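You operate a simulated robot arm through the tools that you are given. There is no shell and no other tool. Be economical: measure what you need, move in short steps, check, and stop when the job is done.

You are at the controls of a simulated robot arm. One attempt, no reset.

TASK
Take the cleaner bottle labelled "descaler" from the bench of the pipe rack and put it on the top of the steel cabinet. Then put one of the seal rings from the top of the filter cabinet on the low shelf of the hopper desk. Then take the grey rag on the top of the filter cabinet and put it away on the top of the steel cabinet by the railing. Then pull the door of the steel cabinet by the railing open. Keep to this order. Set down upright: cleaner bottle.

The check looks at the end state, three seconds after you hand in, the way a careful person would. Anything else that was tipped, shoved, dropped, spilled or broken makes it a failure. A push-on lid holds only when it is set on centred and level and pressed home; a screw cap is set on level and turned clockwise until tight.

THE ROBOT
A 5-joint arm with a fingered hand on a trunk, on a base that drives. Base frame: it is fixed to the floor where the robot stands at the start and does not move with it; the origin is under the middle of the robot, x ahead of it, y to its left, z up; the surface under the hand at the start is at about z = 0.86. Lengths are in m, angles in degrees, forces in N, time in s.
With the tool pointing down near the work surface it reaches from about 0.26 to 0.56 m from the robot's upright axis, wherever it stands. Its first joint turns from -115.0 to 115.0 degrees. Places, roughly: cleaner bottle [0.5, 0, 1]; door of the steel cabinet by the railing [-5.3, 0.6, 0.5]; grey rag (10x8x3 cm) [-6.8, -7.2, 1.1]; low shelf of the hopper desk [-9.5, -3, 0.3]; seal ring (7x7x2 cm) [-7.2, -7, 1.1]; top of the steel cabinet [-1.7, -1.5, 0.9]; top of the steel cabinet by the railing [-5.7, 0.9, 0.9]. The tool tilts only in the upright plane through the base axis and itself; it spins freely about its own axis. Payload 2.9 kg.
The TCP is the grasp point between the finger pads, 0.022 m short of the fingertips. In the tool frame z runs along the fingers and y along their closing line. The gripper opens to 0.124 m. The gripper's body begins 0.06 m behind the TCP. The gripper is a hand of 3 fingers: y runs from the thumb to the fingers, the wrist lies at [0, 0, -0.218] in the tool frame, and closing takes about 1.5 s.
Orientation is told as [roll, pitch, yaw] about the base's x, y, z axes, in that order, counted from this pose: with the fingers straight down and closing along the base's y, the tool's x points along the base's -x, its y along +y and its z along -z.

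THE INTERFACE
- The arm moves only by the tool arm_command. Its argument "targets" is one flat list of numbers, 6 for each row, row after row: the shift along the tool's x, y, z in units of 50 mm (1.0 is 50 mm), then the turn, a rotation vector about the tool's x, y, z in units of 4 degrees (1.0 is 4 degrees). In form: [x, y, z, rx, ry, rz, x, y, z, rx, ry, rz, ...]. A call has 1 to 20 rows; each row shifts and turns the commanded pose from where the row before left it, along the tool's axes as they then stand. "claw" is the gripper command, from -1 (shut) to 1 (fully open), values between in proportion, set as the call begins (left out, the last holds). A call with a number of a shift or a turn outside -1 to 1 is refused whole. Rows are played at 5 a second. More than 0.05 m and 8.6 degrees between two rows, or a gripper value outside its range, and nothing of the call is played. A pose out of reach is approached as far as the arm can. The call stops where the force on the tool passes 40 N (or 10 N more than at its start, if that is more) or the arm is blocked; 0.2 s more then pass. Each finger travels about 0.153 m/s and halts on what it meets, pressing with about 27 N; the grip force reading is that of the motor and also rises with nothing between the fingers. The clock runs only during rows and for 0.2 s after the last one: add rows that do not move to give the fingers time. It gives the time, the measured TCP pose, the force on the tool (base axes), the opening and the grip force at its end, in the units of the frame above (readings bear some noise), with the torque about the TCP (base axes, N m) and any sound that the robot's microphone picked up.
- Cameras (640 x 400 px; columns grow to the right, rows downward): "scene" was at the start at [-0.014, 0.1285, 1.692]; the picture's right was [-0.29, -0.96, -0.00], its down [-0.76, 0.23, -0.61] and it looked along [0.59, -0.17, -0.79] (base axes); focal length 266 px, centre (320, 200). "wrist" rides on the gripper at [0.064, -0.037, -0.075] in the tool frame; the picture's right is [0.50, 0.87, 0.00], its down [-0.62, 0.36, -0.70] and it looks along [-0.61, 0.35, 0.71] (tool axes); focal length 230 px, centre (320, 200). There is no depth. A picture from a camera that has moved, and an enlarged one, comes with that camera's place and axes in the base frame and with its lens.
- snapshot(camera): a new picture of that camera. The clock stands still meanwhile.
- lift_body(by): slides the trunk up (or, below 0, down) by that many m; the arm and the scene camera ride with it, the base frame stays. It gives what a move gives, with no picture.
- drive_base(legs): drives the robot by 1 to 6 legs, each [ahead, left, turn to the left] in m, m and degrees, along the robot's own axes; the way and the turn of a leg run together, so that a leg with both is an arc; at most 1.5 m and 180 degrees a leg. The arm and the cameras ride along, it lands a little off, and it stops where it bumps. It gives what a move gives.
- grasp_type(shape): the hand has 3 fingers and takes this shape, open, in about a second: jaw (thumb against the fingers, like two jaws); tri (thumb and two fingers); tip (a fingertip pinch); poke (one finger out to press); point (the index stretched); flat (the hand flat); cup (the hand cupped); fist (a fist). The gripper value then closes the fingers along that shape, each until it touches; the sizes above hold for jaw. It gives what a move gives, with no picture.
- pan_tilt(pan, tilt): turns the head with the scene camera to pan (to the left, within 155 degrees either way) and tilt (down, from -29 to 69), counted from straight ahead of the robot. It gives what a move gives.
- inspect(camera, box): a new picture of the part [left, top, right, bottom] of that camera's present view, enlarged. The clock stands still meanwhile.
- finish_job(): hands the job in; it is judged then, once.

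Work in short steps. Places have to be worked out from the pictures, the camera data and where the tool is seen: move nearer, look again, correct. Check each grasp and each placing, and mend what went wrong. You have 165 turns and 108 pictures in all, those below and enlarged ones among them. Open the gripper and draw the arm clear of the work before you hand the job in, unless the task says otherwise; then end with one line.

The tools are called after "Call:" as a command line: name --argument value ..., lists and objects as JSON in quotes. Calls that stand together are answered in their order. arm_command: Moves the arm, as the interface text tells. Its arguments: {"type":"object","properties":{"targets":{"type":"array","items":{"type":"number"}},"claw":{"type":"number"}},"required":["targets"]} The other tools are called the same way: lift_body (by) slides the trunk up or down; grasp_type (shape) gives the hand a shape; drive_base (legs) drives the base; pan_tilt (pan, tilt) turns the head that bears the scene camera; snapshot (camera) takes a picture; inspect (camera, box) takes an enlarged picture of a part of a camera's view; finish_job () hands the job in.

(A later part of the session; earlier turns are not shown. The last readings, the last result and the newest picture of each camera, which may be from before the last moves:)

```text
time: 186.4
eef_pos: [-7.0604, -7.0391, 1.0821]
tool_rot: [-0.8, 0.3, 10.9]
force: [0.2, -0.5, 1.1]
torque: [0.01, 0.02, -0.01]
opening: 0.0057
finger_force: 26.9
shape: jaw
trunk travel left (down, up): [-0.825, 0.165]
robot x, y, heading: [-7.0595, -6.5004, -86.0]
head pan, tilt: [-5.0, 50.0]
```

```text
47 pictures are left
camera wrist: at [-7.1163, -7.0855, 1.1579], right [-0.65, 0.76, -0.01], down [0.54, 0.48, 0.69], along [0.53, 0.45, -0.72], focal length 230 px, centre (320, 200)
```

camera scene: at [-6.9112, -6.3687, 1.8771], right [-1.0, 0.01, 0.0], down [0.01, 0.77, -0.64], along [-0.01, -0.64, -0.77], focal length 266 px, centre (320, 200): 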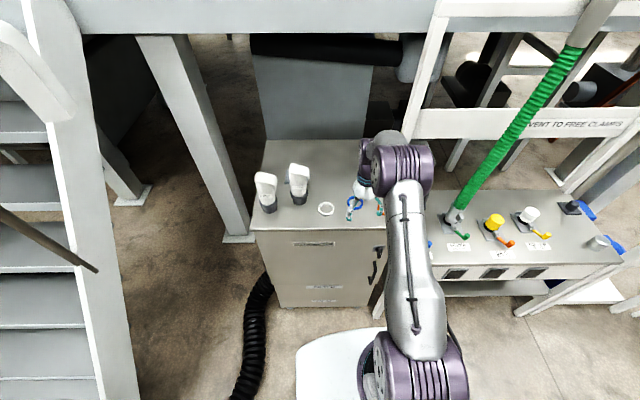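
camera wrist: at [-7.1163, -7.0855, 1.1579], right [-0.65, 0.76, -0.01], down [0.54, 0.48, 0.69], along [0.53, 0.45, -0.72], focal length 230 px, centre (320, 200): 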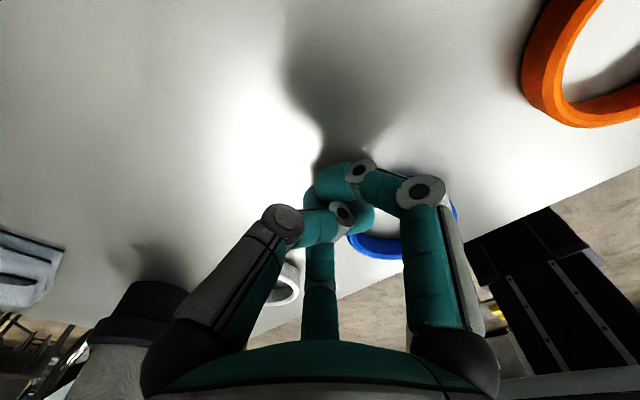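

The fingers curled up over the ring and closed empty. I raise and try the "tip" shape, which may keep the tips lower while closing.

Call:
lift_body --by 0.06

Call:
grasp_type --shape "tip"

Call:
arm_command --targets '[0, 0, 0, 0, 0, 0, 0, 0, 0, 0, 0, 0, 0, 0, 0, 0, 0, 0, 0, 0, 0, 0, 0, 0]' --claw 0.15

Call:
snapshot --camera "wrist"

```text
time: 187.4
eef_pos: [-7.0599, -7.0385, 1.1428]
tool_rot: [-0.9, 0.2, 10.9]
force: [-0.1, 0.0, -0.2]
torque: [0.03, 0.01, 0.01]
opening: 0.0058
finger_force: 27.1
shape: jaw
trunk travel left (down, up): [-0.885, 0.105]
robot x, y, heading: [-7.0635, -6.4988, -85.7]
head pan, tilt: [-5.0, 50.0]
```

```text
time: 188.3
eef_pos: [-7.0607, -7.0377, 1.1434]
tool_rot: [-0.7, 0.2, 10.9]
force: [-0.8, -0.5, -0.2]
torque: [0.02, -0.01, 0.01]
opening: 0.1239
finger_force: 0.1
shape: tip
trunk travel left (down, up): [-0.885, 0.105]
robot x, y, heading: [-7.0606, -6.5049, -85.7]
head pan, tilt: [-5.0, 50.0]
```

```text
time: 189.3
eef_pos: [-7.0607, -7.0379, 1.1429]
tool_rot: [-0.9, 0.2, 10.9]
force: [-0.1, -0.6, -0.6]
torque: [0.0, 0.04, -0.02]
opening: 0.072
finger_force: 0.0
shape: tip
trunk travel left (down, up): [-0.885, 0.105]
robot x, y, heading: [-7.0607, -6.5002, -85.8]
head pan, tilt: [-5.0, 50.0]
```

```text
46 pictures are left
camera wrist: at [-7.1163, -7.0855, 1.2179], right [-0.65, 0.76, -0.01], down [0.54, 0.48, 0.69], along [0.53, 0.45, -0.72], focal length 230 px, centre (320, 200)
```

wrist: 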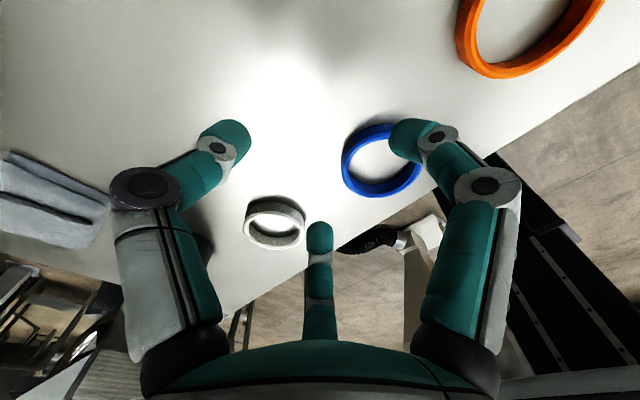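

The tip height is in fact constant; the real cause is that the table is nearer z 1.04 and one finger stood on the ring. The ring now lies at about [-7.064, -6.971]. I open a bit, shift over it and lower partly.

Call:
arm_command --targets '[-0.09, 0.66, 0, 0, 0, 0, -0.09, 0.66, 0, 0, 0, 0, 0, 0, 0, 0, 0, 0, 0, 0, 0, 0, 0, 0]' --claw 0.6

Call:
lift_body --by -0.05

Call:
snapshot --camera "wrist"

```text
time: 190.3
eef_pos: [-7.0648, -6.9689, 1.1404]
tool_rot: [-1.0, 0.2, 10.9]
force: [0.2, -0.3, 0.5]
torque: [0.04, -0.04, 0.0]
opening: 0.0988
finger_force: 0.1
shape: tip
trunk travel left (down, up): [-0.885, 0.105]
robot x, y, heading: [-7.0615, -6.5007, -85.8]
head pan, tilt: [-5.0, 50.0]
```

```text
time: 191.2
eef_pos: [-7.0658, -6.9691, 1.0897]
tool_rot: [-0.9, 0.3, 10.9]
force: [-1.3, -0.1, -0.1]
torque: [0.02, -0.01, 0.01]
opening: 0.0989
finger_force: 0.2
shape: tip
trunk travel left (down, up): [-0.835, 0.155]
robot x, y, heading: [-7.0604, -6.4999, -86.0]
head pan, tilt: [-5.0, 50.0]
```

```text
45 pictures are left
camera wrist: at [-7.1214, -7.017, 1.1658], right [-0.65, 0.76, -0.01], down [0.54, 0.48, 0.69], along [0.53, 0.45, -0.72], focal length 230 px, centre (320, 200)
```

wrist: 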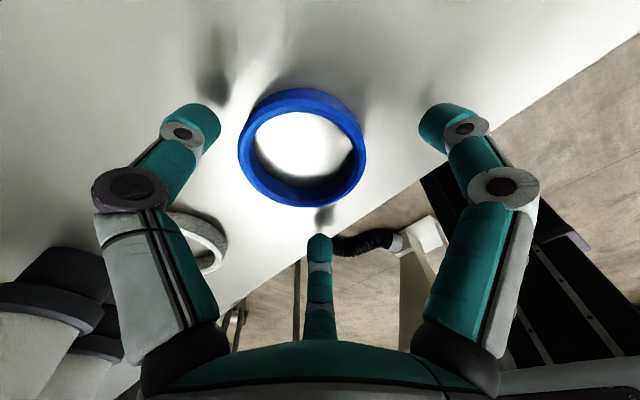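

The ring is at [-7.062, -6.981]; I trim 1.2 cm and lower with force watching.

Call:
arm_command --targets '[-0.1, -0.23, 0, 0, 0, 0, 0, 0, 0, 0, 0, 0]'

Call:
lift_body --by -0.015

Call:
snapshot --camera "wrist"

Call:
lift_body --by -0.005

```text
time: 191.8
eef_pos: [-7.0567, -6.9813, 1.0917]
tool_rot: [-1.0, 0.2, 10.8]
force: [1.3, 0.2, 0.8]
torque: [0.0, 0.01, -0.02]
opening: 0.0991
finger_force: 0.0
shape: tip
trunk travel left (down, up): [-0.835, 0.155]
robot x, y, heading: [-7.0627, -6.5046, -85.9]
head pan, tilt: [-5.0, 50.0]
```

```text
time: 192.4
eef_pos: [-7.0575, -6.9825, 1.0824]
tool_rot: [-1.7, 0.3, 10.8]
force: [-0.6, 2.0, 22.6]
torque: [0.76, -0.02, 0.0]
opening: 0.0977
finger_force: 0.1
shape: tip
trunk travel left (down, up): [-0.821, 0.169]
robot x, y, heading: [-7.0663, -6.5029, -85.8]
head pan, tilt: [-5.0, 50.0]
stopped: the force on the tool passed its limit at 43 N (the readings are from after the stop); the commanded pose is now the measured one
```

```text
44 pictures are left
camera wrist: at [-7.1141, -7.0281, 1.1578], right [-0.65, 0.76, -0.02], down [0.54, 0.49, 0.69], along [0.53, 0.44, -0.73], focal length 230 px, centre (320, 200)
```

wrist: 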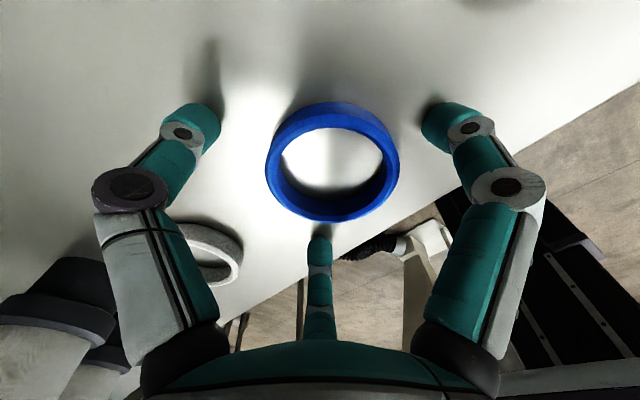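

```text
time: 192.8
eef_pos: [-7.0583, -6.9823, 1.0821]
tool_rot: [-2.3, 0.4, 10.9]
force: [-1.0, 3.4, 24.6]
torque: [0.89, -0.08, 0.0]
opening: 0.0983
finger_force: 0.0
shape: tip
trunk travel left (down, up): [-0.819, 0.171]
robot x, y, heading: [-7.0632, -6.5046, -86.0]
head pan, tilt: [-5.0, 50.0]
stopped: the force on the tool passed its limit at 45 N (the readings are from after the stop); the commanded pose is now the measured one
```

Contact again at TCP 1.082 on the two front fingers, with the hand rolled -2 degrees. I ease up 4 mm, roll it level, and close stepwise while watching.

Call:
lift_body --by 0.004

Call:
arm_command --targets '[0.2, 0, 0, -0.75, -0.1, 0, 0, 0, 0, 0, 0, 0, 0, 0, 0, 0, 0, 0]' --claw 0.25

Call:
snapshot --camera "wrist"

```text
time: 193.3
eef_pos: [-7.0576, -6.9853, 1.0826]
tool_rot: [-1.9, 0.4, 10.9]
force: [0.0, -0.8, 1.3]
torque: [0.01, 0.0, 0.02]
opening: 0.0994
finger_force: 0.1
shape: tip
trunk travel left (down, up): [-0.823, 0.167]
robot x, y, heading: [-7.0613, -6.5036, -85.6]
head pan, tilt: [-5.0, 50.0]
```

```text
time: 194.1
eef_pos: [-7.0664, -6.9873, 1.0834]
tool_rot: [1.1, -0.2, 10.9]
force: [-0.6, -0.2, -0.3]
torque: [-0.01, -0.03, 0.02]
opening: 0.0779
finger_force: 0.0
shape: tip
trunk travel left (down, up): [-0.823, 0.167]
robot x, y, heading: [-7.0613, -6.5041, -86.1]
head pan, tilt: [-5.0, 50.0]
```

```text
43 pictures are left
camera wrist: at [-7.1227, -7.0377, 1.1564], right [-0.65, 0.76, 0.01], down [0.54, 0.45, 0.71], along [0.53, 0.47, -0.7], focal length 230 px, centre (320, 200)
```

wrist: 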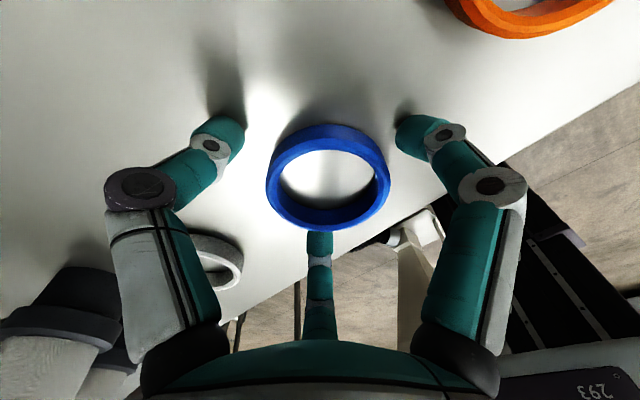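

The ring is centred between the three tips, with finger B behind it at table level. I close fully now.

Call:
arm_command --targets '[0, 0, 0.04, 0, 0, 0, 0, 0, 0, 0, 0, 0, 0, 0, 0, 0, 0, 0, 0, 0, 0, 0, 0, 0, 0, 0, 0, 0, 0, 0]' --claw 0.0

Call:
snapshot --camera "wrist"

```text
time: 195.3
eef_pos: [-7.067, -6.9866, 1.0815]
tool_rot: [1.0, -0.2, 10.8]
force: [-0.9, -3.9, 13.8]
torque: [-0.18, 0.08, 0.01]
opening: 0.0552
finger_force: 27.0
shape: tip
trunk travel left (down, up): [-0.823, 0.167]
robot x, y, heading: [-7.0647, -6.5029, -86.3]
head pan, tilt: [-5.0, 50.0]
```

```text
42 pictures are left
camera wrist: at [-7.1232, -7.0374, 1.1557], right [-0.65, 0.76, 0.01], down [0.54, 0.45, 0.71], along [0.53, 0.47, -0.7], focal length 230 px, centre (320, 200)
```

wrist: 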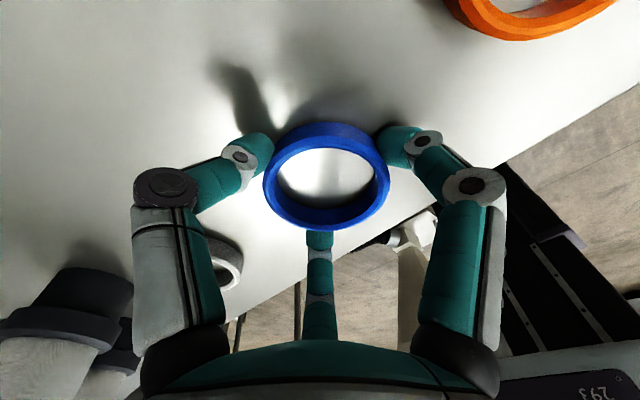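

All three fingers now hold the ring (0.055 opening, 27 N). I lift 4 cm and check.

Call:
lift_body --by 0.04

Call:
snapshot --camera "wrist"

```text
time: 196.2
eef_pos: [-7.0669, -6.9877, 1.1211]
tool_rot: [1.1, -0.2, 10.8]
force: [0.8, 0.4, -0.4]
torque: [0.01, -0.03, 0.02]
opening: 0.0547
finger_force: 27.0
shape: tip
trunk travel left (down, up): [-0.863, 0.127]
robot x, y, heading: [-7.0621, -6.4987, -85.6]
head pan, tilt: [-5.0, 50.0]
```

```text
41 pictures are left
camera wrist: at [-7.1228, -7.0384, 1.1944], right [-0.65, 0.76, 0.01], down [0.54, 0.45, 0.71], along [0.53, 0.47, -0.7], focal length 230 px, centre (320, 200)
```

wrist: 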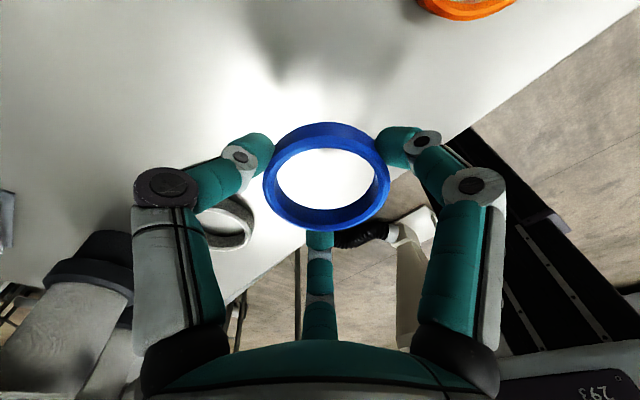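

The ring is held. I back away from the cabinet, turn toward the hopper desk at [-9.5, -3] and look.

Call:
lift_body --by 0.1

Call:
drive_base --legs '[[-1.4, 0, 0], [-0.1, -0.4, 0], [0, 0, -139]]'

Call:
pan_tilt --pan 10 --tilt 22

Call:
snapshot --camera "scene"

```text
time: 197.5
eef_pos: [-7.0673, -6.9875, 1.2212]
tool_rot: [1.1, -0.2, 10.8]
force: [0.9, 1.1, -0.4]
torque: [0.03, 0.03, 0.01]
opening: 0.0552
finger_force: 26.7
shape: tip
trunk travel left (down, up): [-0.963, 0.027]
robot x, y, heading: [-7.0642, -6.5039, -85.6]
head pan, tilt: [-5.0, 50.0]
```

```text
time: 212.4
eef_pos: [-7.8813, -4.6534, 1.2218]
tool_rot: [1.0, -0.2, -130.0]
force: [0.1, 0.9, 0.1]
torque: [0.0, 0.02, -0.01]
opening: 0.0548
finger_force: 26.8
shape: tip
trunk travel left (down, up): [-0.963, 0.027]
robot x, y, heading: [-7.5792, -5.0328, 133.6]
head pan, tilt: [-5.0, 50.0]
```

```text
time: 213.4
eef_pos: [-7.8821, -4.6545, 1.2212]
tool_rot: [1.1, -0.1, -130.0]
force: [0.3, 0.0, 0.7]
torque: [-0.01, 0.02, 0.01]
opening: 0.0545
finger_force: 26.7
shape: tip
trunk travel left (down, up): [-0.963, 0.027]
robot x, y, heading: [-7.5754, -5.0349, 133.4]
head pan, tilt: [10.0, 22.0]
```

```text
40 pictures are left
camera scene: at [-7.7154, -5.1212, 1.9015], right [0.6, 0.8, 0.0], down [0.3, -0.22, -0.93], along [-0.74, 0.55, -0.38], focal length 266 px, centre (320, 200)
```

scene: 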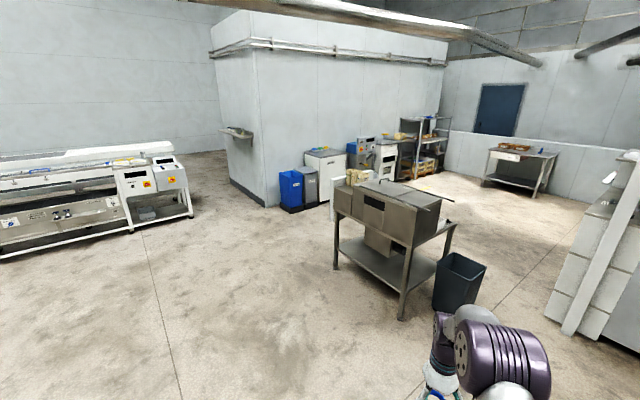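

I enlarge the desk to see the low shelf and the space above it.

Call:
inspect --camera "scene" --box '[310, 160, 490, 330]'

```text
2.35 times, centred on (400, 245) of scene
camera zoom: at [-7.7154, -5.1212, 1.9015], right [0.6, 0.8, 0.0], down [0.3, -0.22, -0.93], along [-0.74, 0.55, -0.38], focal length 625 px, centre (132, 94)
```

zoom: 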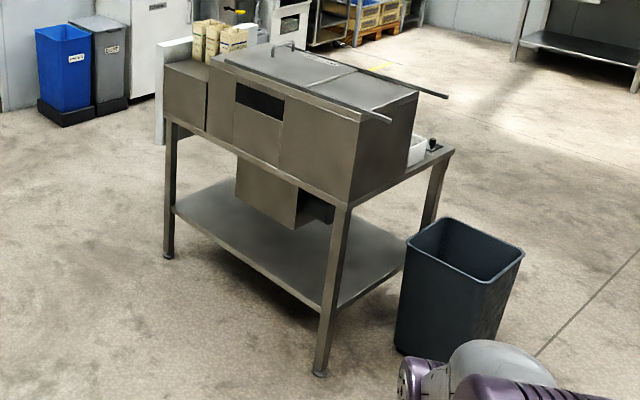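

The shelf front edge is at y ≈ -3.46, z ≈ 0.30, open between z 0.30 and about 0.68, with the hopper box hanging at x -9.31..-9.0. I'll use the left bay around [-9.46, -3.38]. I drive to stand in front of it.

Call:
drive_base --legs '[[0.84, 0.5, 0], [0.84, 0.5, 0], [0, 0, -43.4]]'

Call:
pan_tilt --pan 0 --tilt 35

Call:
snapshot --camera "scene"

```text
time: 225.1
eef_pos: [-9.4053, -4.0186, 1.2206]
tool_rot: [1.1, -0.3, -174.2]
force: [0.3, 0.7, -1.4]
torque: [0.01, -0.01, -0.03]
opening: 0.0545
finger_force: 27.5
shape: tip
trunk travel left (down, up): [-0.963, 0.027]
robot x, y, heading: [-9.4471, -4.5036, 89.6]
head pan, tilt: [10.0, 22.0]
```

```text
time: 225.9
eef_pos: [-9.4045, -4.0173, 1.2204]
tool_rot: [1.1, -0.2, -174.1]
force: [-0.1, 0.5, -0.2]
torque: [-0.02, 0.01, -0.02]
opening: 0.0548
finger_force: 26.6
shape: tip
trunk travel left (down, up): [-0.963, 0.027]
robot x, y, heading: [-9.446, -4.5022, 89.5]
head pan, tilt: [0.0, 35.0]
```

```text
38 pictures are left
camera scene: at [-9.5937, -4.4725, 1.8811], right [1.0, -0.01, 0.0], down [-0.01, -0.57, -0.82], along [0.01, 0.82, -0.57], focal length 266 px, centre (320, 200)
```

scene: 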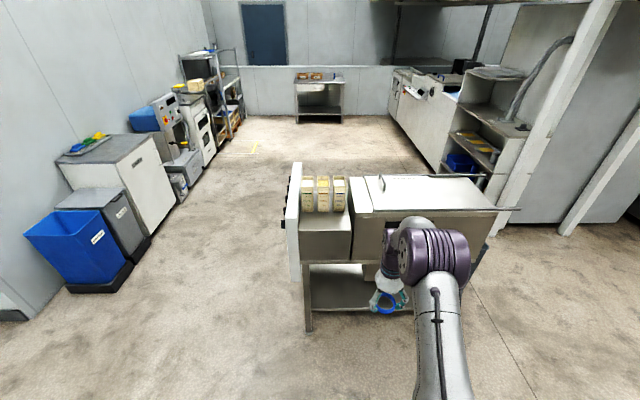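

I tilt the hand 30 degrees forward about the arm plane's normal, then lower the trunk so the hand is at shelf height while still in front of the desk.

Call:
arm_command --targets '[0, 0, 0, 0.92, 0.174, 0, 0, 0, 0, 0.92, 0.174, 0, 0, 0, 0, 0.92, 0.174, 0, 0, 0, 0, 0.92, 0.174, 0, 0, 0, 0, 0.92, 0.174, 0, 0, 0, 0, 0.92, 0.174, 0, 0, 0, 0, 0.92, 0.174, 0, 0, 0, 0, 0.92, 0.174, 0]'

Call:
lift_body --by -0.8

Call:
snapshot --camera "scene"

```text
time: 227.7
eef_pos: [-9.4053, -4.0173, 1.2219]
tool_rot: [-28.6, 5.7, -175.6]
force: [0.1, 0.0, -0.9]
torque: [0.0, -0.02, -0.04]
opening: 0.054
finger_force: 26.7
shape: tip
trunk travel left (down, up): [-0.963, 0.027]
robot x, y, heading: [-9.4491, -4.4988, 89.2]
head pan, tilt: [0.0, 35.0]
```

```text
refused: -0.8 is not a number from -0.4 to 0.4
```

```text
37 pictures are left
camera scene: at [-9.5937, -4.4727, 1.881], right [1.0, -0.01, 0.0], down [-0.01, -0.57, -0.82], along [0.01, 0.82, -0.57], focal length 266 px, centre (320, 200)
```

scene: 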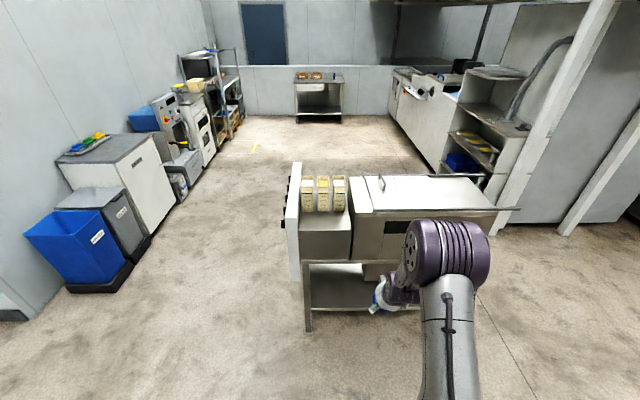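

The trunk moves at most 0.4 m a call; I lower in two moves and shift left 5 cm.

Call:
lift_body --by -0.4

Call:
lift_body --by -0.4

Call:
drive_base --legs '[[0.3, 0.045, 0]]'

Call:
pan_tilt --pan -5 --tilt 40

Call:
snapshot --camera "scene"

```text
time: 231.5
eef_pos: [-9.4058, -4.0181, 0.8218]
tool_rot: [-28.4, 5.7, -175.6]
force: [0.1, 0.7, -0.1]
torque: [0.01, -0.01, 0.04]
opening: 0.054
finger_force: 27.4
shape: tip
trunk travel left (down, up): [-0.563, 0.427]
robot x, y, heading: [-9.4527, -4.4988, 89.4]
head pan, tilt: [0.0, 35.0]
```

```text
time: 235.3
eef_pos: [-9.4048, -4.0182, 0.4219]
tool_rot: [-28.4, 5.6, -175.6]
force: [-0.6, -0.1, -0.3]
torque: [0.01, 0.01, 0.03]
opening: 0.0543
finger_force: 27.0
shape: tip
trunk travel left (down, up): [-0.163, 0.827]
robot x, y, heading: [-9.4545, -4.5016, 89.2]
head pan, tilt: [0.0, 35.0]
```

```text
time: 237.4
eef_pos: [-9.4456, -3.7174, 0.4222]
tool_rot: [-28.4, 5.7, -175.5]
force: [0.5, -0.1, -0.2]
torque: [0.0, 0.02, 0.04]
opening: 0.0546
finger_force: 27.2
shape: tip
trunk travel left (down, up): [-0.163, 0.827]
robot x, y, heading: [-9.4894, -4.1994, 89.3]
head pan, tilt: [0.0, 35.0]
```

```text
time: 238.1
eef_pos: [-9.446, -3.7173, 0.4215]
tool_rot: [-28.3, 5.7, -175.5]
force: [0.5, -0.3, -0.6]
torque: [-0.02, 0.0, -0.01]
opening: 0.0545
finger_force: 26.7
shape: tip
trunk travel left (down, up): [-0.163, 0.827]
robot x, y, heading: [-9.4896, -4.1995, 89.3]
head pan, tilt: [-5.0, 40.0]
```

```text
36 pictures are left
camera scene: at [-9.6263, -4.1761, 1.0735], right [1.0, -0.1, 0.0], down [-0.06, -0.64, -0.77], along [0.07, 0.76, -0.64], focal length 266 px, centre (320, 200)
```

scene: 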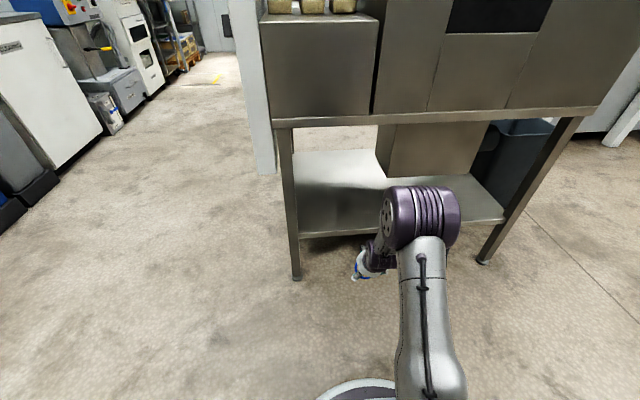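

The elbow (z ≈ 0.75) would come close to the desk's front frame (bottom z ≈ 0.75). I stretch the arm forward 12 cm, which drops the elbow and leaves it further back, and lower the trunk 5 cm.

Call:
arm_command --targets '[0, -0.7, 0.38, 0, 0, 0, 0, -0.7, 0.38, 0, 0, 0, 0, -0.7, 0.38, 0, 0, 0]'

Call:
lift_body --by -0.03

Call:
snapshot --camera "scene"

```text
time: 238.9
eef_pos: [-9.4487, -3.6004, 0.4193]
tool_rot: [-28.4, 5.1, -175.1]
force: [0.1, 0.4, 0.4]
torque: [0.02, 0.01, 0.01]
opening: 0.0543
finger_force: 27.0
shape: tip
out of reach, approached as far as the arm can: row 2, 3
trunk travel left (down, up): [-0.163, 0.827]
robot x, y, heading: [-9.4903, -4.2017, 89.5]
head pan, tilt: [-5.0, 40.0]
```

```text
time: 239.6
eef_pos: [-9.4476, -3.6008, 0.3882]
tool_rot: [-28.4, 5.0, -175.1]
force: [-0.8, 0.8, -0.5]
torque: [-0.03, 0.01, 0.0]
opening: 0.0544
finger_force: 27.2
shape: tip
trunk travel left (down, up): [-0.133, 0.857]
robot x, y, heading: [-9.491, -4.2001, 89.4]
head pan, tilt: [-5.0, 40.0]
```

```text
35 pictures are left
camera scene: at [-9.6262, -4.1761, 1.0434], right [1.0, -0.1, 0.0], down [-0.06, -0.64, -0.77], along [0.07, 0.76, -0.64], focal length 266 px, centre (320, 200)
```

scene: 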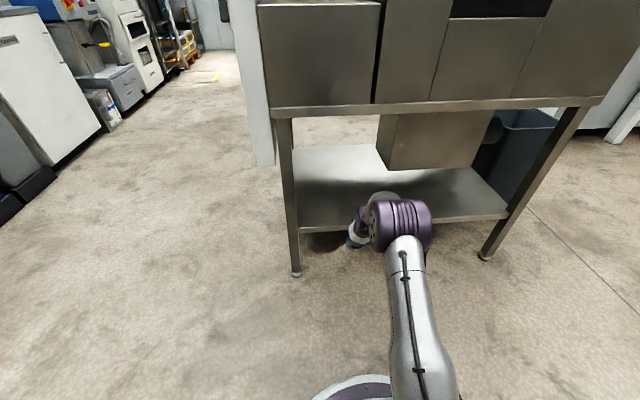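

The elbow is now at about y -3.83, z 0.67: it will stay outside the frame. I drive 0.2 m in.

Call:
drive_base --legs '[[0.2, 0.01, 0]]'

Call:
snapshot --camera "scene"

Call:
snapshot --camera "wrist"

```text
time: 241.2
eef_pos: [-9.4527, -3.4019, 0.3885]
tool_rot: [-28.5, 5.1, -175.4]
force: [0.1, -0.5, 0.0]
torque: [0.02, -0.01, 0.0]
opening: 0.0542
finger_force: 26.7
shape: tip
trunk travel left (down, up): [-0.133, 0.857]
robot x, y, heading: [-9.5005, -3.9993, 89.3]
head pan, tilt: [-5.0, 40.0]
```

```text
34 pictures are left
camera scene: at [-9.6343, -3.9761, 1.0435], right [0.99, -0.1, 0.0], down [-0.06, -0.64, -0.77], along [0.08, 0.76, -0.64], focal length 266 px, centre (320, 200)
```

scene: 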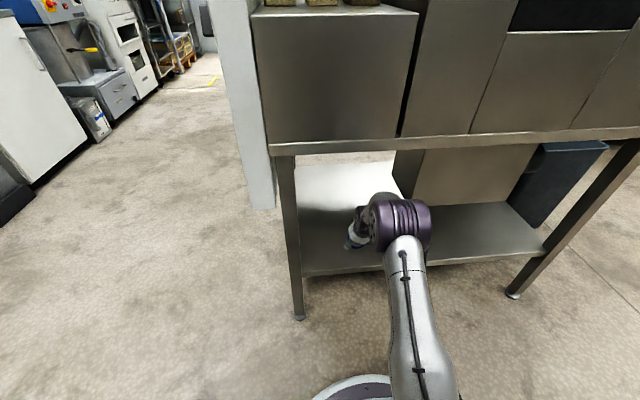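

```text
33 pictures are left
camera wrist: at [-9.3972, -3.4008, 0.4777], right [0.59, -0.72, -0.37], down [-0.6, -0.7, 0.39], along [-0.54, -0.01, -0.84], focal length 230 px, centre (320, 200)
```

wrist: 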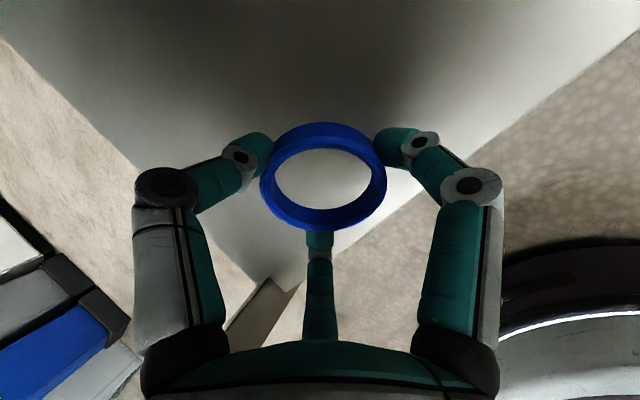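

The shelf's front edge is at y ≈ -3.445; I move 5 cm further in and lower until near contact.

Call:
drive_base --legs '[[0.055, 0, 0]]'

Call:
lift_body --by -0.03

Call:
lift_body --by -0.01

Call:
snapshot --camera "wrist"

```text
time: 242.2
eef_pos: [-9.4538, -3.3487, 0.3893]
tool_rot: [-28.5, 5.1, -175.3]
force: [-0.3, 0.8, 0.1]
torque: [-0.02, -0.03, -0.01]
opening: 0.0543
finger_force: 27.0
shape: tip
trunk travel left (down, up): [-0.133, 0.857]
robot x, y, heading: [-9.4955, -3.9447, 89.1]
head pan, tilt: [-5.0, 40.0]
```

```text
time: 242.9
eef_pos: [-9.4539, -3.3468, 0.3586]
tool_rot: [-28.5, 5.0, -175.3]
force: [0.5, -0.5, -0.2]
torque: [0.01, -0.02, 0.01]
opening: 0.0542
finger_force: 26.8
shape: tip
trunk travel left (down, up): [-0.103, 0.887]
robot x, y, heading: [-9.4987, -3.9454, 89.2]
head pan, tilt: [-5.0, 40.0]
```

```text
time: 243.5
eef_pos: [-9.4538, -3.3476, 0.3493]
tool_rot: [-28.4, 5.1, -175.2]
force: [-0.6, -0.4, -0.1]
torque: [-0.01, -0.01, -0.01]
opening: 0.0542
finger_force: 27.1
shape: tip
trunk travel left (down, up): [-0.093, 0.897]
robot x, y, heading: [-9.4977, -3.9499, 89.4]
head pan, tilt: [-5.0, 40.0]
```

```text
32 pictures are left
camera wrist: at [-9.3974, -3.3466, 0.4377], right [0.6, -0.71, -0.37], down [-0.6, -0.7, 0.39], along [-0.54, -0.01, -0.84], focal length 230 px, centre (320, 200)
```

wrist: 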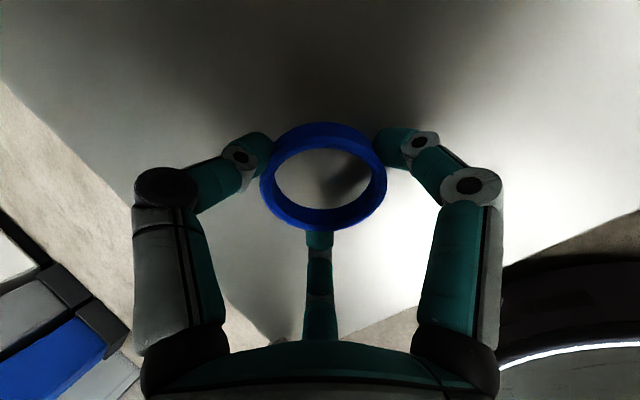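

Not touching yet; I lower in a few millimetres more until contact.

Call:
lift_body --by -0.008

Call:
lift_body --by -0.006

```text
time: 244.1
eef_pos: [-9.4549, -3.3465, 0.3417]
tool_rot: [-28.5, 5.1, -175.3]
force: [-0.6, -0.7, -1.4]
torque: [0.02, 0.01, 0.03]
opening: 0.0543
finger_force: 27.2
shape: tip
trunk travel left (down, up): [-0.085, 0.905]
robot x, y, heading: [-9.4958, -3.9415, 89.2]
head pan, tilt: [-5.0, 40.0]
```

```text
time: 244.6
eef_pos: [-9.4535, -3.3475, 0.3358]
tool_rot: [-28.5, 5.1, -175.3]
force: [-0.3, -0.7, 1.2]
torque: [-0.03, 0.01, 0.01]
opening: 0.0544
finger_force: 27.3
shape: tip
trunk travel left (down, up): [-0.079, 0.911]
robot x, y, heading: [-9.4963, -3.943, 89.4]
head pan, tilt: [-5.0, 40.0]
```

Call:
lift_body --by -0.007

Call:
lift_body --by -0.006

```text
time: 245.2
eef_pos: [-9.4537, -3.3474, 0.3326]
tool_rot: [-29.0, 5.1, -175.3]
force: [1.1, 4.6, 23.1]
torque: [-0.34, -0.05, 0.03]
opening: 0.0544
finger_force: 27.6
shape: tip
trunk travel left (down, up): [-0.072, 0.918]
robot x, y, heading: [-9.4976, -3.9472, 89.3]
head pan, tilt: [-5.0, 40.0]
```

```text
time: 245.6
eef_pos: [-9.453, -3.3449, 0.3302]
tool_rot: [-29.5, 5.2, -175.4]
force: [0.2, -7.8, 24.5]
torque: [-0.69, -0.04, -0.07]
opening: 0.0541
finger_force: 27.0
shape: tip
trunk travel left (down, up): [-0.066, 0.924]
robot x, y, heading: [-9.4983, -3.9465, 89.2]
head pan, tilt: [-5.0, 40.0]
stopped: the force on the tool passed its limit at 42 N (the readings are from after the stop); the commanded pose is now the measured one
```

The fingers touch the shelf (TCP 0.333). I ease up 6 mm and open to let the ring settle.

Call:
lift_body --by 0.008

Call:
arm_command --targets '[0, 0, 0, 0, 0, 0, 0, 0, 0, 0, 0, 0, 0, 0, 0, 0, 0, 0, 0, 0, 0, 0, 0, 0, 0, 0, 0, 0, 0, 0]' --claw 0.7

Call:
snapshot --camera "wrist"

```text
time: 246.2
eef_pos: [-9.4544, -3.346, 0.3329]
tool_rot: [-29.0, 5.0, -175.3]
force: [-0.5, -1.9, 2.6]
torque: [-0.1, -0.03, 0.0]
opening: 0.0542
finger_force: 26.7
shape: tip
trunk travel left (down, up): [-0.074, 0.916]
robot x, y, heading: [-9.4961, -3.9468, 89.3]
head pan, tilt: [-5.0, 40.0]
```

```text
time: 247.4
eef_pos: [-9.4534, -3.3439, 0.3361]
tool_rot: [-29.2, 5.2, -175.3]
force: [0.0, 5.0, 14.9]
torque: [-0.03, 0.56, -0.17]
opening: 0.0975
finger_force: 0.0
shape: tip
trunk travel left (down, up): [-0.074, 0.916]
robot x, y, heading: [-9.4981, -3.9488, 89.4]
head pan, tilt: [-5.0, 40.0]
```

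```text
31 pictures are left
camera wrist: at [-9.3977, -3.3452, 0.4245], right [0.6, -0.71, -0.38], down [-0.6, -0.7, 0.38], along [-0.53, 0.0, -0.84], focal length 230 px, centre (320, 200)
```

wrist: 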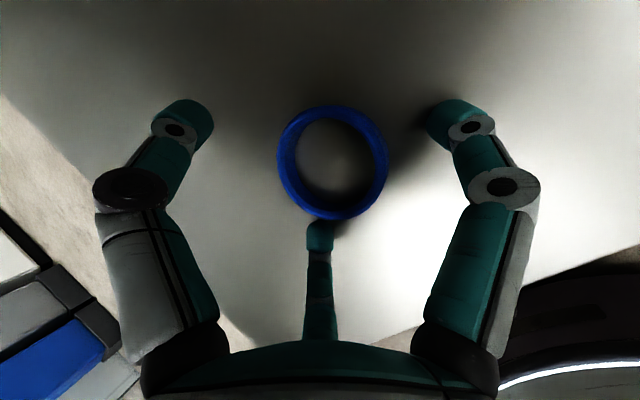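

The ring lies on the shelf. I withdraw along the tool axis and check.

Call:
arm_command --targets '[0, 0, -0.3, 0, 0, 0, 0, 0, -0.5, 0, 0, 0, 0, 0, -0.6, 0, 0, 0, 0, 0, 0, 0, 0, 0]' --claw 1

Call:
snapshot --camera "wrist"

```text
time: 248.4
eef_pos: [-9.4548, -3.3781, 0.3957]
tool_rot: [-29.0, 5.4, -175.3]
force: [-0.6, -0.9, -0.4]
torque: [0.0, -0.02, 0.02]
opening: 0.1238
finger_force: 0.0
shape: tip
trunk travel left (down, up): [-0.074, 0.916]
robot x, y, heading: [-9.4978, -3.9459, 89.2]
head pan, tilt: [-5.0, 40.0]
```

```text
30 pictures are left
camera wrist: at [-9.3982, -3.3781, 0.4842], right [0.6, -0.71, -0.37], down [-0.6, -0.7, 0.38], along [-0.53, 0.0, -0.85], focal length 230 px, centre (320, 200)
```

wrist: 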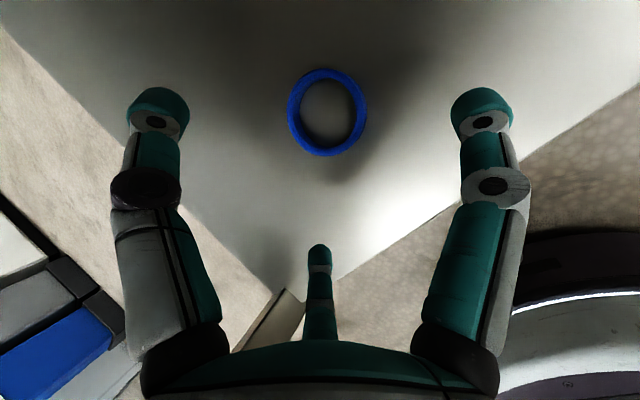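

The ring lies flat on the low shelf. I back out, raise the trunk, bring the hand vertical again and drive back toward the filter cabinet for the rag.

Call:
drive_base --legs '[[-0.6, 0, 0]]'

Call:
lift_body --by 0.4

Call:
lift_body --by 0.4

Call:
arm_command --targets '[0, 0.5, 0, -0.92, -0.174, 0, 0, 0.5, 0, -0.92, -0.174, 0, 0, 0.5, 0, -0.92, -0.174, 0, 0, 0, 0, -0.92, -0.174, 0, 0, 0, 0, -0.92, -0.174, 0, 0, 0, 0, -0.92, -0.174, 0, 0, 0, 0, -0.92, -0.174, 0, 0, 0, 0, -0.85, -0.174, 0]'

Call:
drive_base --legs '[[0, 0, 180], [0.45, 1.15, 0], [0.45, 1.15, 0]]'

```text
time: 251.7
eef_pos: [-9.4647, -3.9574, 0.3957]
tool_rot: [-29.0, 5.4, -174.6]
force: [0.0, -0.4, -0.8]
torque: [-0.01, -0.02, 0.01]
opening: 0.1238
finger_force: 0.1
shape: tip
trunk travel left (down, up): [-0.074, 0.916]
robot x, y, heading: [-9.5007, -4.5293, 90.1]
head pan, tilt: [-5.0, 40.0]
```

```text
time: 255.5
eef_pos: [-9.4646, -3.9567, 0.7961]
tool_rot: [-28.9, 5.3, -174.7]
force: [1.0, 1.3, 0.6]
torque: [-0.02, -0.01, 0.0]
opening: 0.1235
finger_force: 0.1
shape: tip
trunk travel left (down, up): [-0.474, 0.516]
robot x, y, heading: [-9.5003, -4.5279, 89.9]
head pan, tilt: [-5.0, 40.0]
```

```text
time: 259.4
eef_pos: [-9.4641, -3.9553, 1.196]
tool_rot: [-29.0, 5.3, -174.7]
force: [0.0, 0.6, 0.0]
torque: [0.01, 0.04, -0.01]
opening: 0.1236
finger_force: 0.1
shape: tip
trunk travel left (down, up): [-0.874, 0.116]
robot x, y, heading: [-9.5026, -4.5275, 90.1]
head pan, tilt: [-5.0, 40.0]
```

```text
time: 261.2
eef_pos: [-9.4555, -4.0244, 1.1631]
tool_rot: [0.4, -0.1, -173.2]
force: [-0.5, -0.2, 0.0]
torque: [-0.02, -0.03, -0.01]
opening: 0.1241
finger_force: 0.0
shape: tip
trunk travel left (down, up): [-0.874, 0.116]
robot x, y, heading: [-9.5021, -4.5273, 90.0]
head pan, tilt: [-5.0, 40.0]
```

```text
time: 280.7
eef_pos: [-7.2166, -5.9099, 1.1626]
tool_rot: [0.4, 0.0, 6.7]
force: [0.0, 0.0, 0.9]
torque: [-0.03, 0.02, 0.03]
opening: 0.1239
finger_force: 0.0
shape: tip
trunk travel left (down, up): [-0.874, 0.116]
robot x, y, heading: [-7.1719, -5.4098, -90.0]
head pan, tilt: [-5.0, 40.0]
```

I raise the hand above the sleeves, turn 30 degrees left to keep clear of the white post, and move in diagonally for a good view of the rag.

Call:
lift_body --by 0.115

Call:
drive_base --legs '[[0, 0, 30], [0.443, -0.273, 0], [0.443, -0.273, 0]]'

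Call:
pan_tilt --pan -5 --tilt 45

Call:
inspect --camera "scene" --box '[200, 90, 440, 240]'

```text
time: 282.2
eef_pos: [-7.2169, -5.9099, 1.2767]
tool_rot: [0.3, -0.1, 6.8]
force: [0.4, 0.6, -0.8]
torque: [-0.01, -0.01, 0.04]
opening: 0.1237
finger_force: 0.1
shape: tip
trunk travel left (down, up): [-0.989, 0.001]
robot x, y, heading: [-7.1707, -5.4096, -89.7]
head pan, tilt: [-5.0, 40.0]
```

```text
time: 289.3
eef_pos: [-6.9831, -6.8953, 1.278]
tool_rot: [0.3, 0.0, 37.7]
force: [0.7, -0.2, 0.4]
torque: [0.01, -0.01, 0.04]
opening: 0.1237
finger_force: 0.0
shape: tip
trunk travel left (down, up): [-0.989, 0.001]
robot x, y, heading: [-7.2023, -6.4427, -58.8]
head pan, tilt: [-5.0, 40.0]
```

```text
time: 289.9
eef_pos: [-6.9822, -6.8963, 1.2791]
tool_rot: [0.3, -0.1, 37.7]
force: [-0.1, 0.6, 0.2]
torque: [-0.04, 0.03, 0.02]
opening: 0.124
finger_force: 0.0
shape: tip
trunk travel left (down, up): [-0.989, 0.001]
robot x, y, heading: [-7.1994, -6.4428, -59.1]
head pan, tilt: [-5.0, 45.0]
```

```text
2.67 times, centred on (320, 165) of scene
camera zoom: at [-7.0722, -6.3907, 1.8931], right [-0.9, -0.44, 0.0], down [-0.31, 0.64, -0.71], along [0.31, -0.64, -0.71], focal length 708 px, centre (320, 293)
```

zoom: 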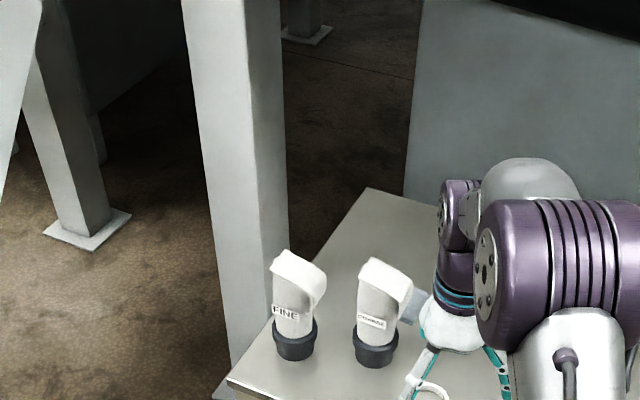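

The rag's right edge is near x -6.91 and it lies directly behind the COARSE sleeve, too tight to straddle there. I'll close the fingers, reach over behind it and drag the rag out to the right with the closed tips. First I stretch and tilt the arm slightly for reach.

Call:
arm_command --targets '[0.097, -0.45, -0.14, 0.83, 0.178, 0, 0.097, -0.45, -0.14, 0.83, 0.178, 0, 0.097, -0.45, -0.14, 0.83, 0.178, 0, 0.097, -0.45, -0.14, 0.83, 0.178, 0, 0.097, -0.45, -0.14, 0.83, 0.178, 0, 0, 0, 0, 0, 0, 0, 0, 0, 0, 0, 0, 0]' --claw -1

```text
time: 291.5
eef_pos: [-6.9367, -6.9941, 1.3242]
tool_rot: [-16.3, 3.5, 37.2]
force: [-0.8, 0.1, -1.0]
torque: [0.0, 0.0, 0.02]
opening: 0.0001
finger_force: 26.8
shape: tip
trunk travel left (down, up): [-0.989, 0.001]
robot x, y, heading: [-7.2028, -6.4391, -59.0]
head pan, tilt: [-5.0, 45.0]
```

Reach is 0.616 now. I turn and drive so the closed tips come above the far-left edge of the rag, well above the sleeves.

Call:
drive_base --legs '[[0, 0, -12.7], [0.21, 0.23, 0]]'

Call:
snapshot --camera "wrist"

```text
time: 294.4
eef_pos: [-6.7838, -7.1694, 1.3249]
tool_rot: [-16.5, 3.6, 24.4]
force: [0.0, -0.8, -0.3]
torque: [0.03, 0.0, 0.0]
opening: 0.0
finger_force: 26.5
shape: tip
trunk travel left (down, up): [-0.989, 0.001]
robot x, y, heading: [-6.9206, -6.5724, -71.9]
head pan, tilt: [-5.0, 45.0]
```

```text
28 pictures are left
camera wrist: at [-6.8313, -7.207, 1.4102], right [-0.81, 0.55, -0.21], down [0.37, 0.76, 0.53], along [0.45, 0.35, -0.82], focal length 230 px, centre (320, 200)
```

wrist: 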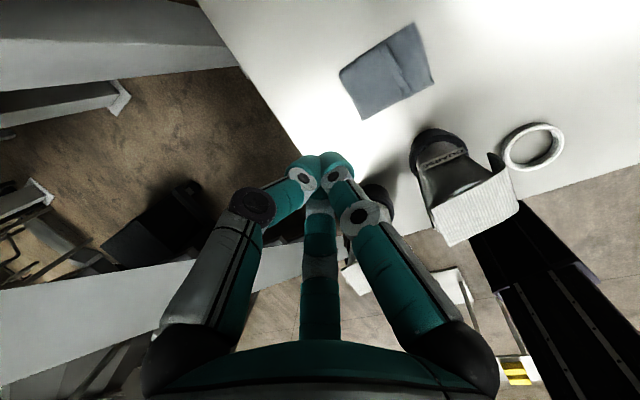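

Very useful view: the rag spans x -6.877..-6.775, y -7.215..-7.14, about 4 cm clear of the sleeve's base. With the present spin the thumb and one finger can pinch it across y with the hand 3 cm to its right, so I make the hand nearly vertical for clearance and position at [-6.86, -7.173], still high, and look again.

Call:
arm_command --targets '[-0.036, 0.169, 0, -0.765, -0.165, 0, -0.036, 0.169, 0, -0.765, -0.165, 0, -0.036, 0.169, 0, -0.765, -0.165, 0, -0.036, 0.169, 0, -0.765, -0.165, 0, 0, 0, 0, 0, 0, 0]' --claw 1

Call:
drive_base --legs '[[0.01, 0, -7]]'

```text
time: 295.6
eef_pos: [-6.7897, -7.1359, 1.3177]
tool_rot: [-4.1, 0.9, 24.7]
force: [-1.1, -1.2, -1.2]
torque: [0.0, -0.02, -0.01]
opening: 0.1239
finger_force: 0.0
shape: tip
trunk travel left (down, up): [-0.989, 0.001]
robot x, y, heading: [-6.9162, -6.5712, -71.6]
head pan, tilt: [-5.0, 45.0]
```

```text
time: 296.6
eef_pos: [-6.8557, -7.1553, 1.3177]
tool_rot: [-4.1, 0.9, 17.8]
force: [-0.4, -0.1, 0.0]
torque: [0.02, 0.03, 0.01]
opening: 0.124
finger_force: 0.0
shape: tip
trunk travel left (down, up): [-0.989, 0.001]
robot x, y, heading: [-6.9175, -6.581, -78.8]
head pan, tilt: [-5.0, 45.0]
```

Call:
arm_command --targets '[0.08, -0.38, 0, 0, 0, 0, 0, 0, 0, 0, 0, 0]'

Call:
lift_body --by -0.05

Call:
snapshot --camera "wrist"

Call:
inspect --camera "scene" --box '[200, 60, 440, 240]'

```text
time: 297.2
eef_pos: [-6.8552, -7.1687, 1.3193]
tool_rot: [-4.1, 0.9, 17.8]
force: [-0.3, -0.3, 0.9]
torque: [-0.02, -0.02, 0.01]
opening: 0.124
finger_force: 0.0
shape: tip
out of reach, approached as far as the arm can: row 1
trunk travel left (down, up): [-0.989, 0.001]
robot x, y, heading: [-6.916, -6.5834, -78.8]
head pan, tilt: [-5.0, 45.0]
```

```text
time: 298.1
eef_pos: [-6.8564, -7.1697, 1.268]
tool_rot: [-4.0, 0.9, 17.7]
force: [0.2, -0.4, 0.6]
torque: [0.0, 0.0, -0.03]
opening: 0.1234
finger_force: 0.0
shape: tip
trunk travel left (down, up): [-0.939, 0.051]
robot x, y, heading: [-6.9168, -6.5833, -78.7]
head pan, tilt: [-5.0, 45.0]
```

```text
27 pictures are left
camera wrist: at [-6.9062, -7.2192, 1.3451], right [-0.74, 0.67, -0.05], down [0.47, 0.58, 0.66], along [0.48, 0.47, -0.75], focal length 230 px, centre (320, 200)
```

wrist: 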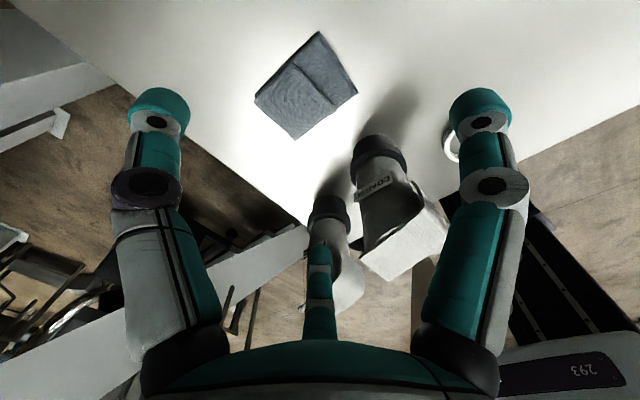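

```text
2.22 times, centred on (320, 150) of scene
camera zoom: at [-6.7764, -6.5771, 1.843], right [-0.99, -0.11, 0.0], down [-0.08, 0.7, -0.71], along [0.08, -0.7, -0.71], focal length 590 px, centre (320, 311)
```

zoom: 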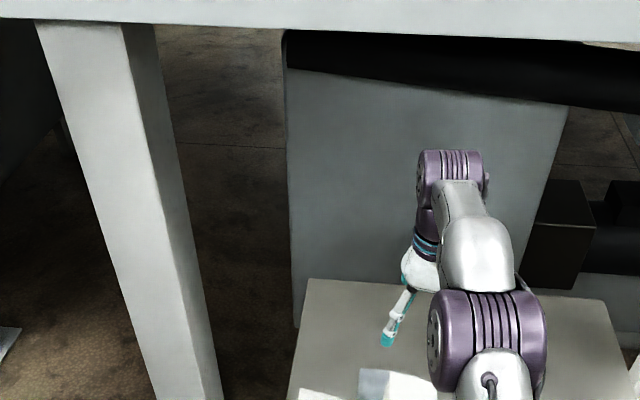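

The rag's centre is confirmed at [-6.825, -7.178] and all three fingers have about 2 cm room on each side. I descend in steps.

Call:
lift_body --by -0.08

Call:
snapshot --camera "wrist"

```text
time: 299.3
eef_pos: [-6.8562, -7.1703, 1.1869]
tool_rot: [-4.2, 0.9, 17.8]
force: [-0.1, 0.5, -0.5]
torque: [0.0, -0.01, -0.01]
opening: 0.1242
finger_force: 0.0
shape: tip
trunk travel left (down, up): [-0.859, 0.131]
robot x, y, heading: [-6.9148, -6.5815, -78.6]
head pan, tilt: [-5.0, 45.0]
```

```text
25 pictures are left
camera wrist: at [-6.9062, -7.2191, 1.2652], right [-0.74, 0.67, -0.05], down [0.47, 0.58, 0.66], along [0.48, 0.47, -0.75], focal length 230 px, centre (320, 200)
```

wrist: 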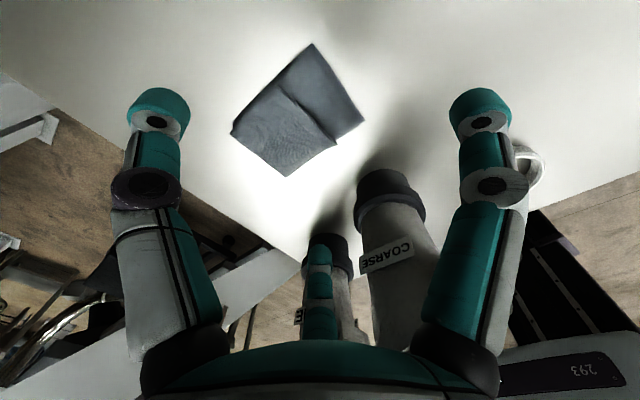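

Force is zero and the sleeve leans away from the hand; I continue down in smaller steps.

Call:
lift_body --by -0.05

Call:
snapshot --camera "wrist"

```text
time: 300.2
eef_pos: [-6.8565, -7.1677, 1.1365]
tool_rot: [-3.9, 1.0, 17.7]
force: [-0.1, -0.3, 0.1]
torque: [-0.02, -0.02, 0.01]
opening: 0.124
finger_force: 0.1
shape: tip
trunk travel left (down, up): [-0.809, 0.181]
robot x, y, heading: [-6.9165, -6.5819, -78.9]
head pan, tilt: [-5.0, 45.0]
```

```text
24 pictures are left
camera wrist: at [-6.9062, -7.2191, 1.2152], right [-0.74, 0.67, -0.05], down [0.47, 0.58, 0.66], along [0.48, 0.47, -0.75], focal length 230 px, centre (320, 200)
```

wrist: 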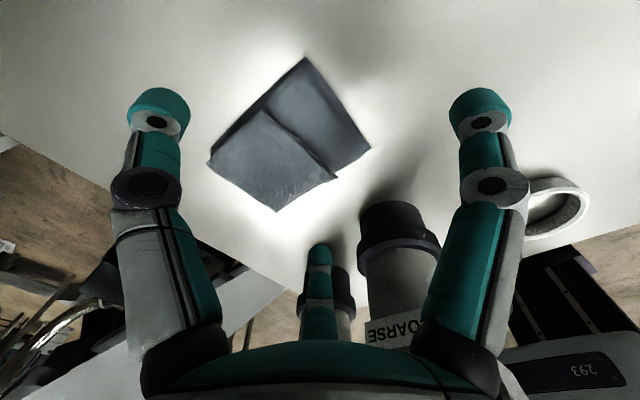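

Call:
lift_body --by -0.045

Call:
snapshot --camera "wrist"

```text
time: 301.1
eef_pos: [-6.8547, -7.1692, 1.0922]
tool_rot: [-4.1, 0.8, 17.8]
force: [-0.6, 0.6, 0.5]
torque: [0.04, -0.01, 0.01]
opening: 0.124
finger_force: 0.1
shape: tip
trunk travel left (down, up): [-0.764, 0.226]
robot x, y, heading: [-6.9185, -6.5796, -78.8]
head pan, tilt: [-5.0, 45.0]
```

```text
23 pictures are left
camera wrist: at [-6.9062, -7.2191, 1.1702], right [-0.74, 0.67, -0.05], down [0.47, 0.58, 0.66], along [0.48, 0.47, -0.75], focal length 230 px, centre (320, 200)
```

wrist: 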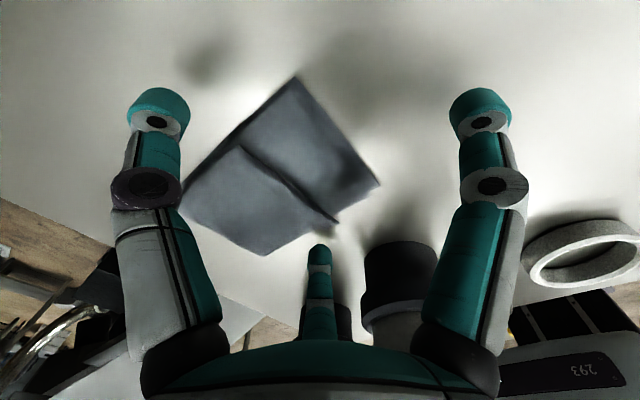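

The tips are about 1 cm above the top, straddling the rag. I lower 6 mm and close.

Call:
lift_body --by -0.006

Call:
arm_command --targets '[0, 0, 0, 0, 0, 0, 0, 0, 0, 0, 0, 0, 0, 0, 0, 0, 0, 0, 0, 0, 0, 0, 0, 0, 0, 0, 0, 0, 0, 0, 0, 0, 0, 0, 0, 0, 0, 0, 0, 0, 0, 0]' --claw -1

Call:
snapshot --camera "wrist"

```text
time: 301.6
eef_pos: [-6.8562, -7.1695, 1.087]
tool_rot: [-4.1, 0.9, 17.8]
force: [-0.5, 0.1, -0.4]
torque: [-0.04, -0.01, 0.02]
opening: 0.1236
finger_force: 0.1
shape: tip
trunk travel left (down, up): [-0.758, 0.232]
robot x, y, heading: [-6.9158, -6.5834, -78.9]
head pan, tilt: [-5.0, 45.0]
```

```text
time: 303.2
eef_pos: [-6.8552, -7.1689, 1.0868]
tool_rot: [-4.0, 1.0, 17.8]
force: [0.7, -0.3, 0.4]
torque: [0.04, -0.04, 0.03]
opening: 0.0664
finger_force: 27.0
shape: tip
trunk travel left (down, up): [-0.758, 0.232]
robot x, y, heading: [-6.9162, -6.5824, -78.7]
head pan, tilt: [-5.0, 45.0]
```

```text
22 pictures are left
camera wrist: at [-6.9062, -7.2191, 1.1642], right [-0.74, 0.67, -0.05], down [0.47, 0.58, 0.66], along [0.48, 0.47, -0.75], focal length 230 px, centre (320, 200)
```

wrist: 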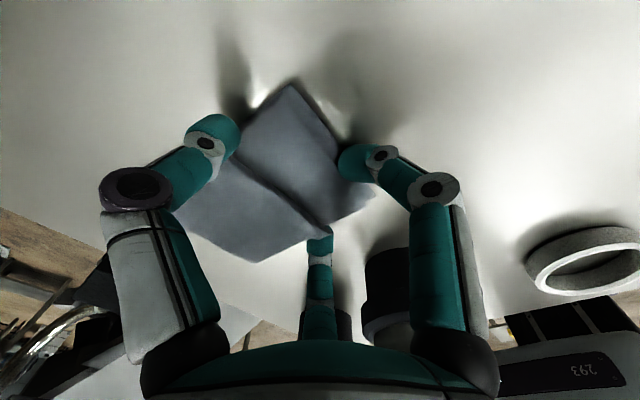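

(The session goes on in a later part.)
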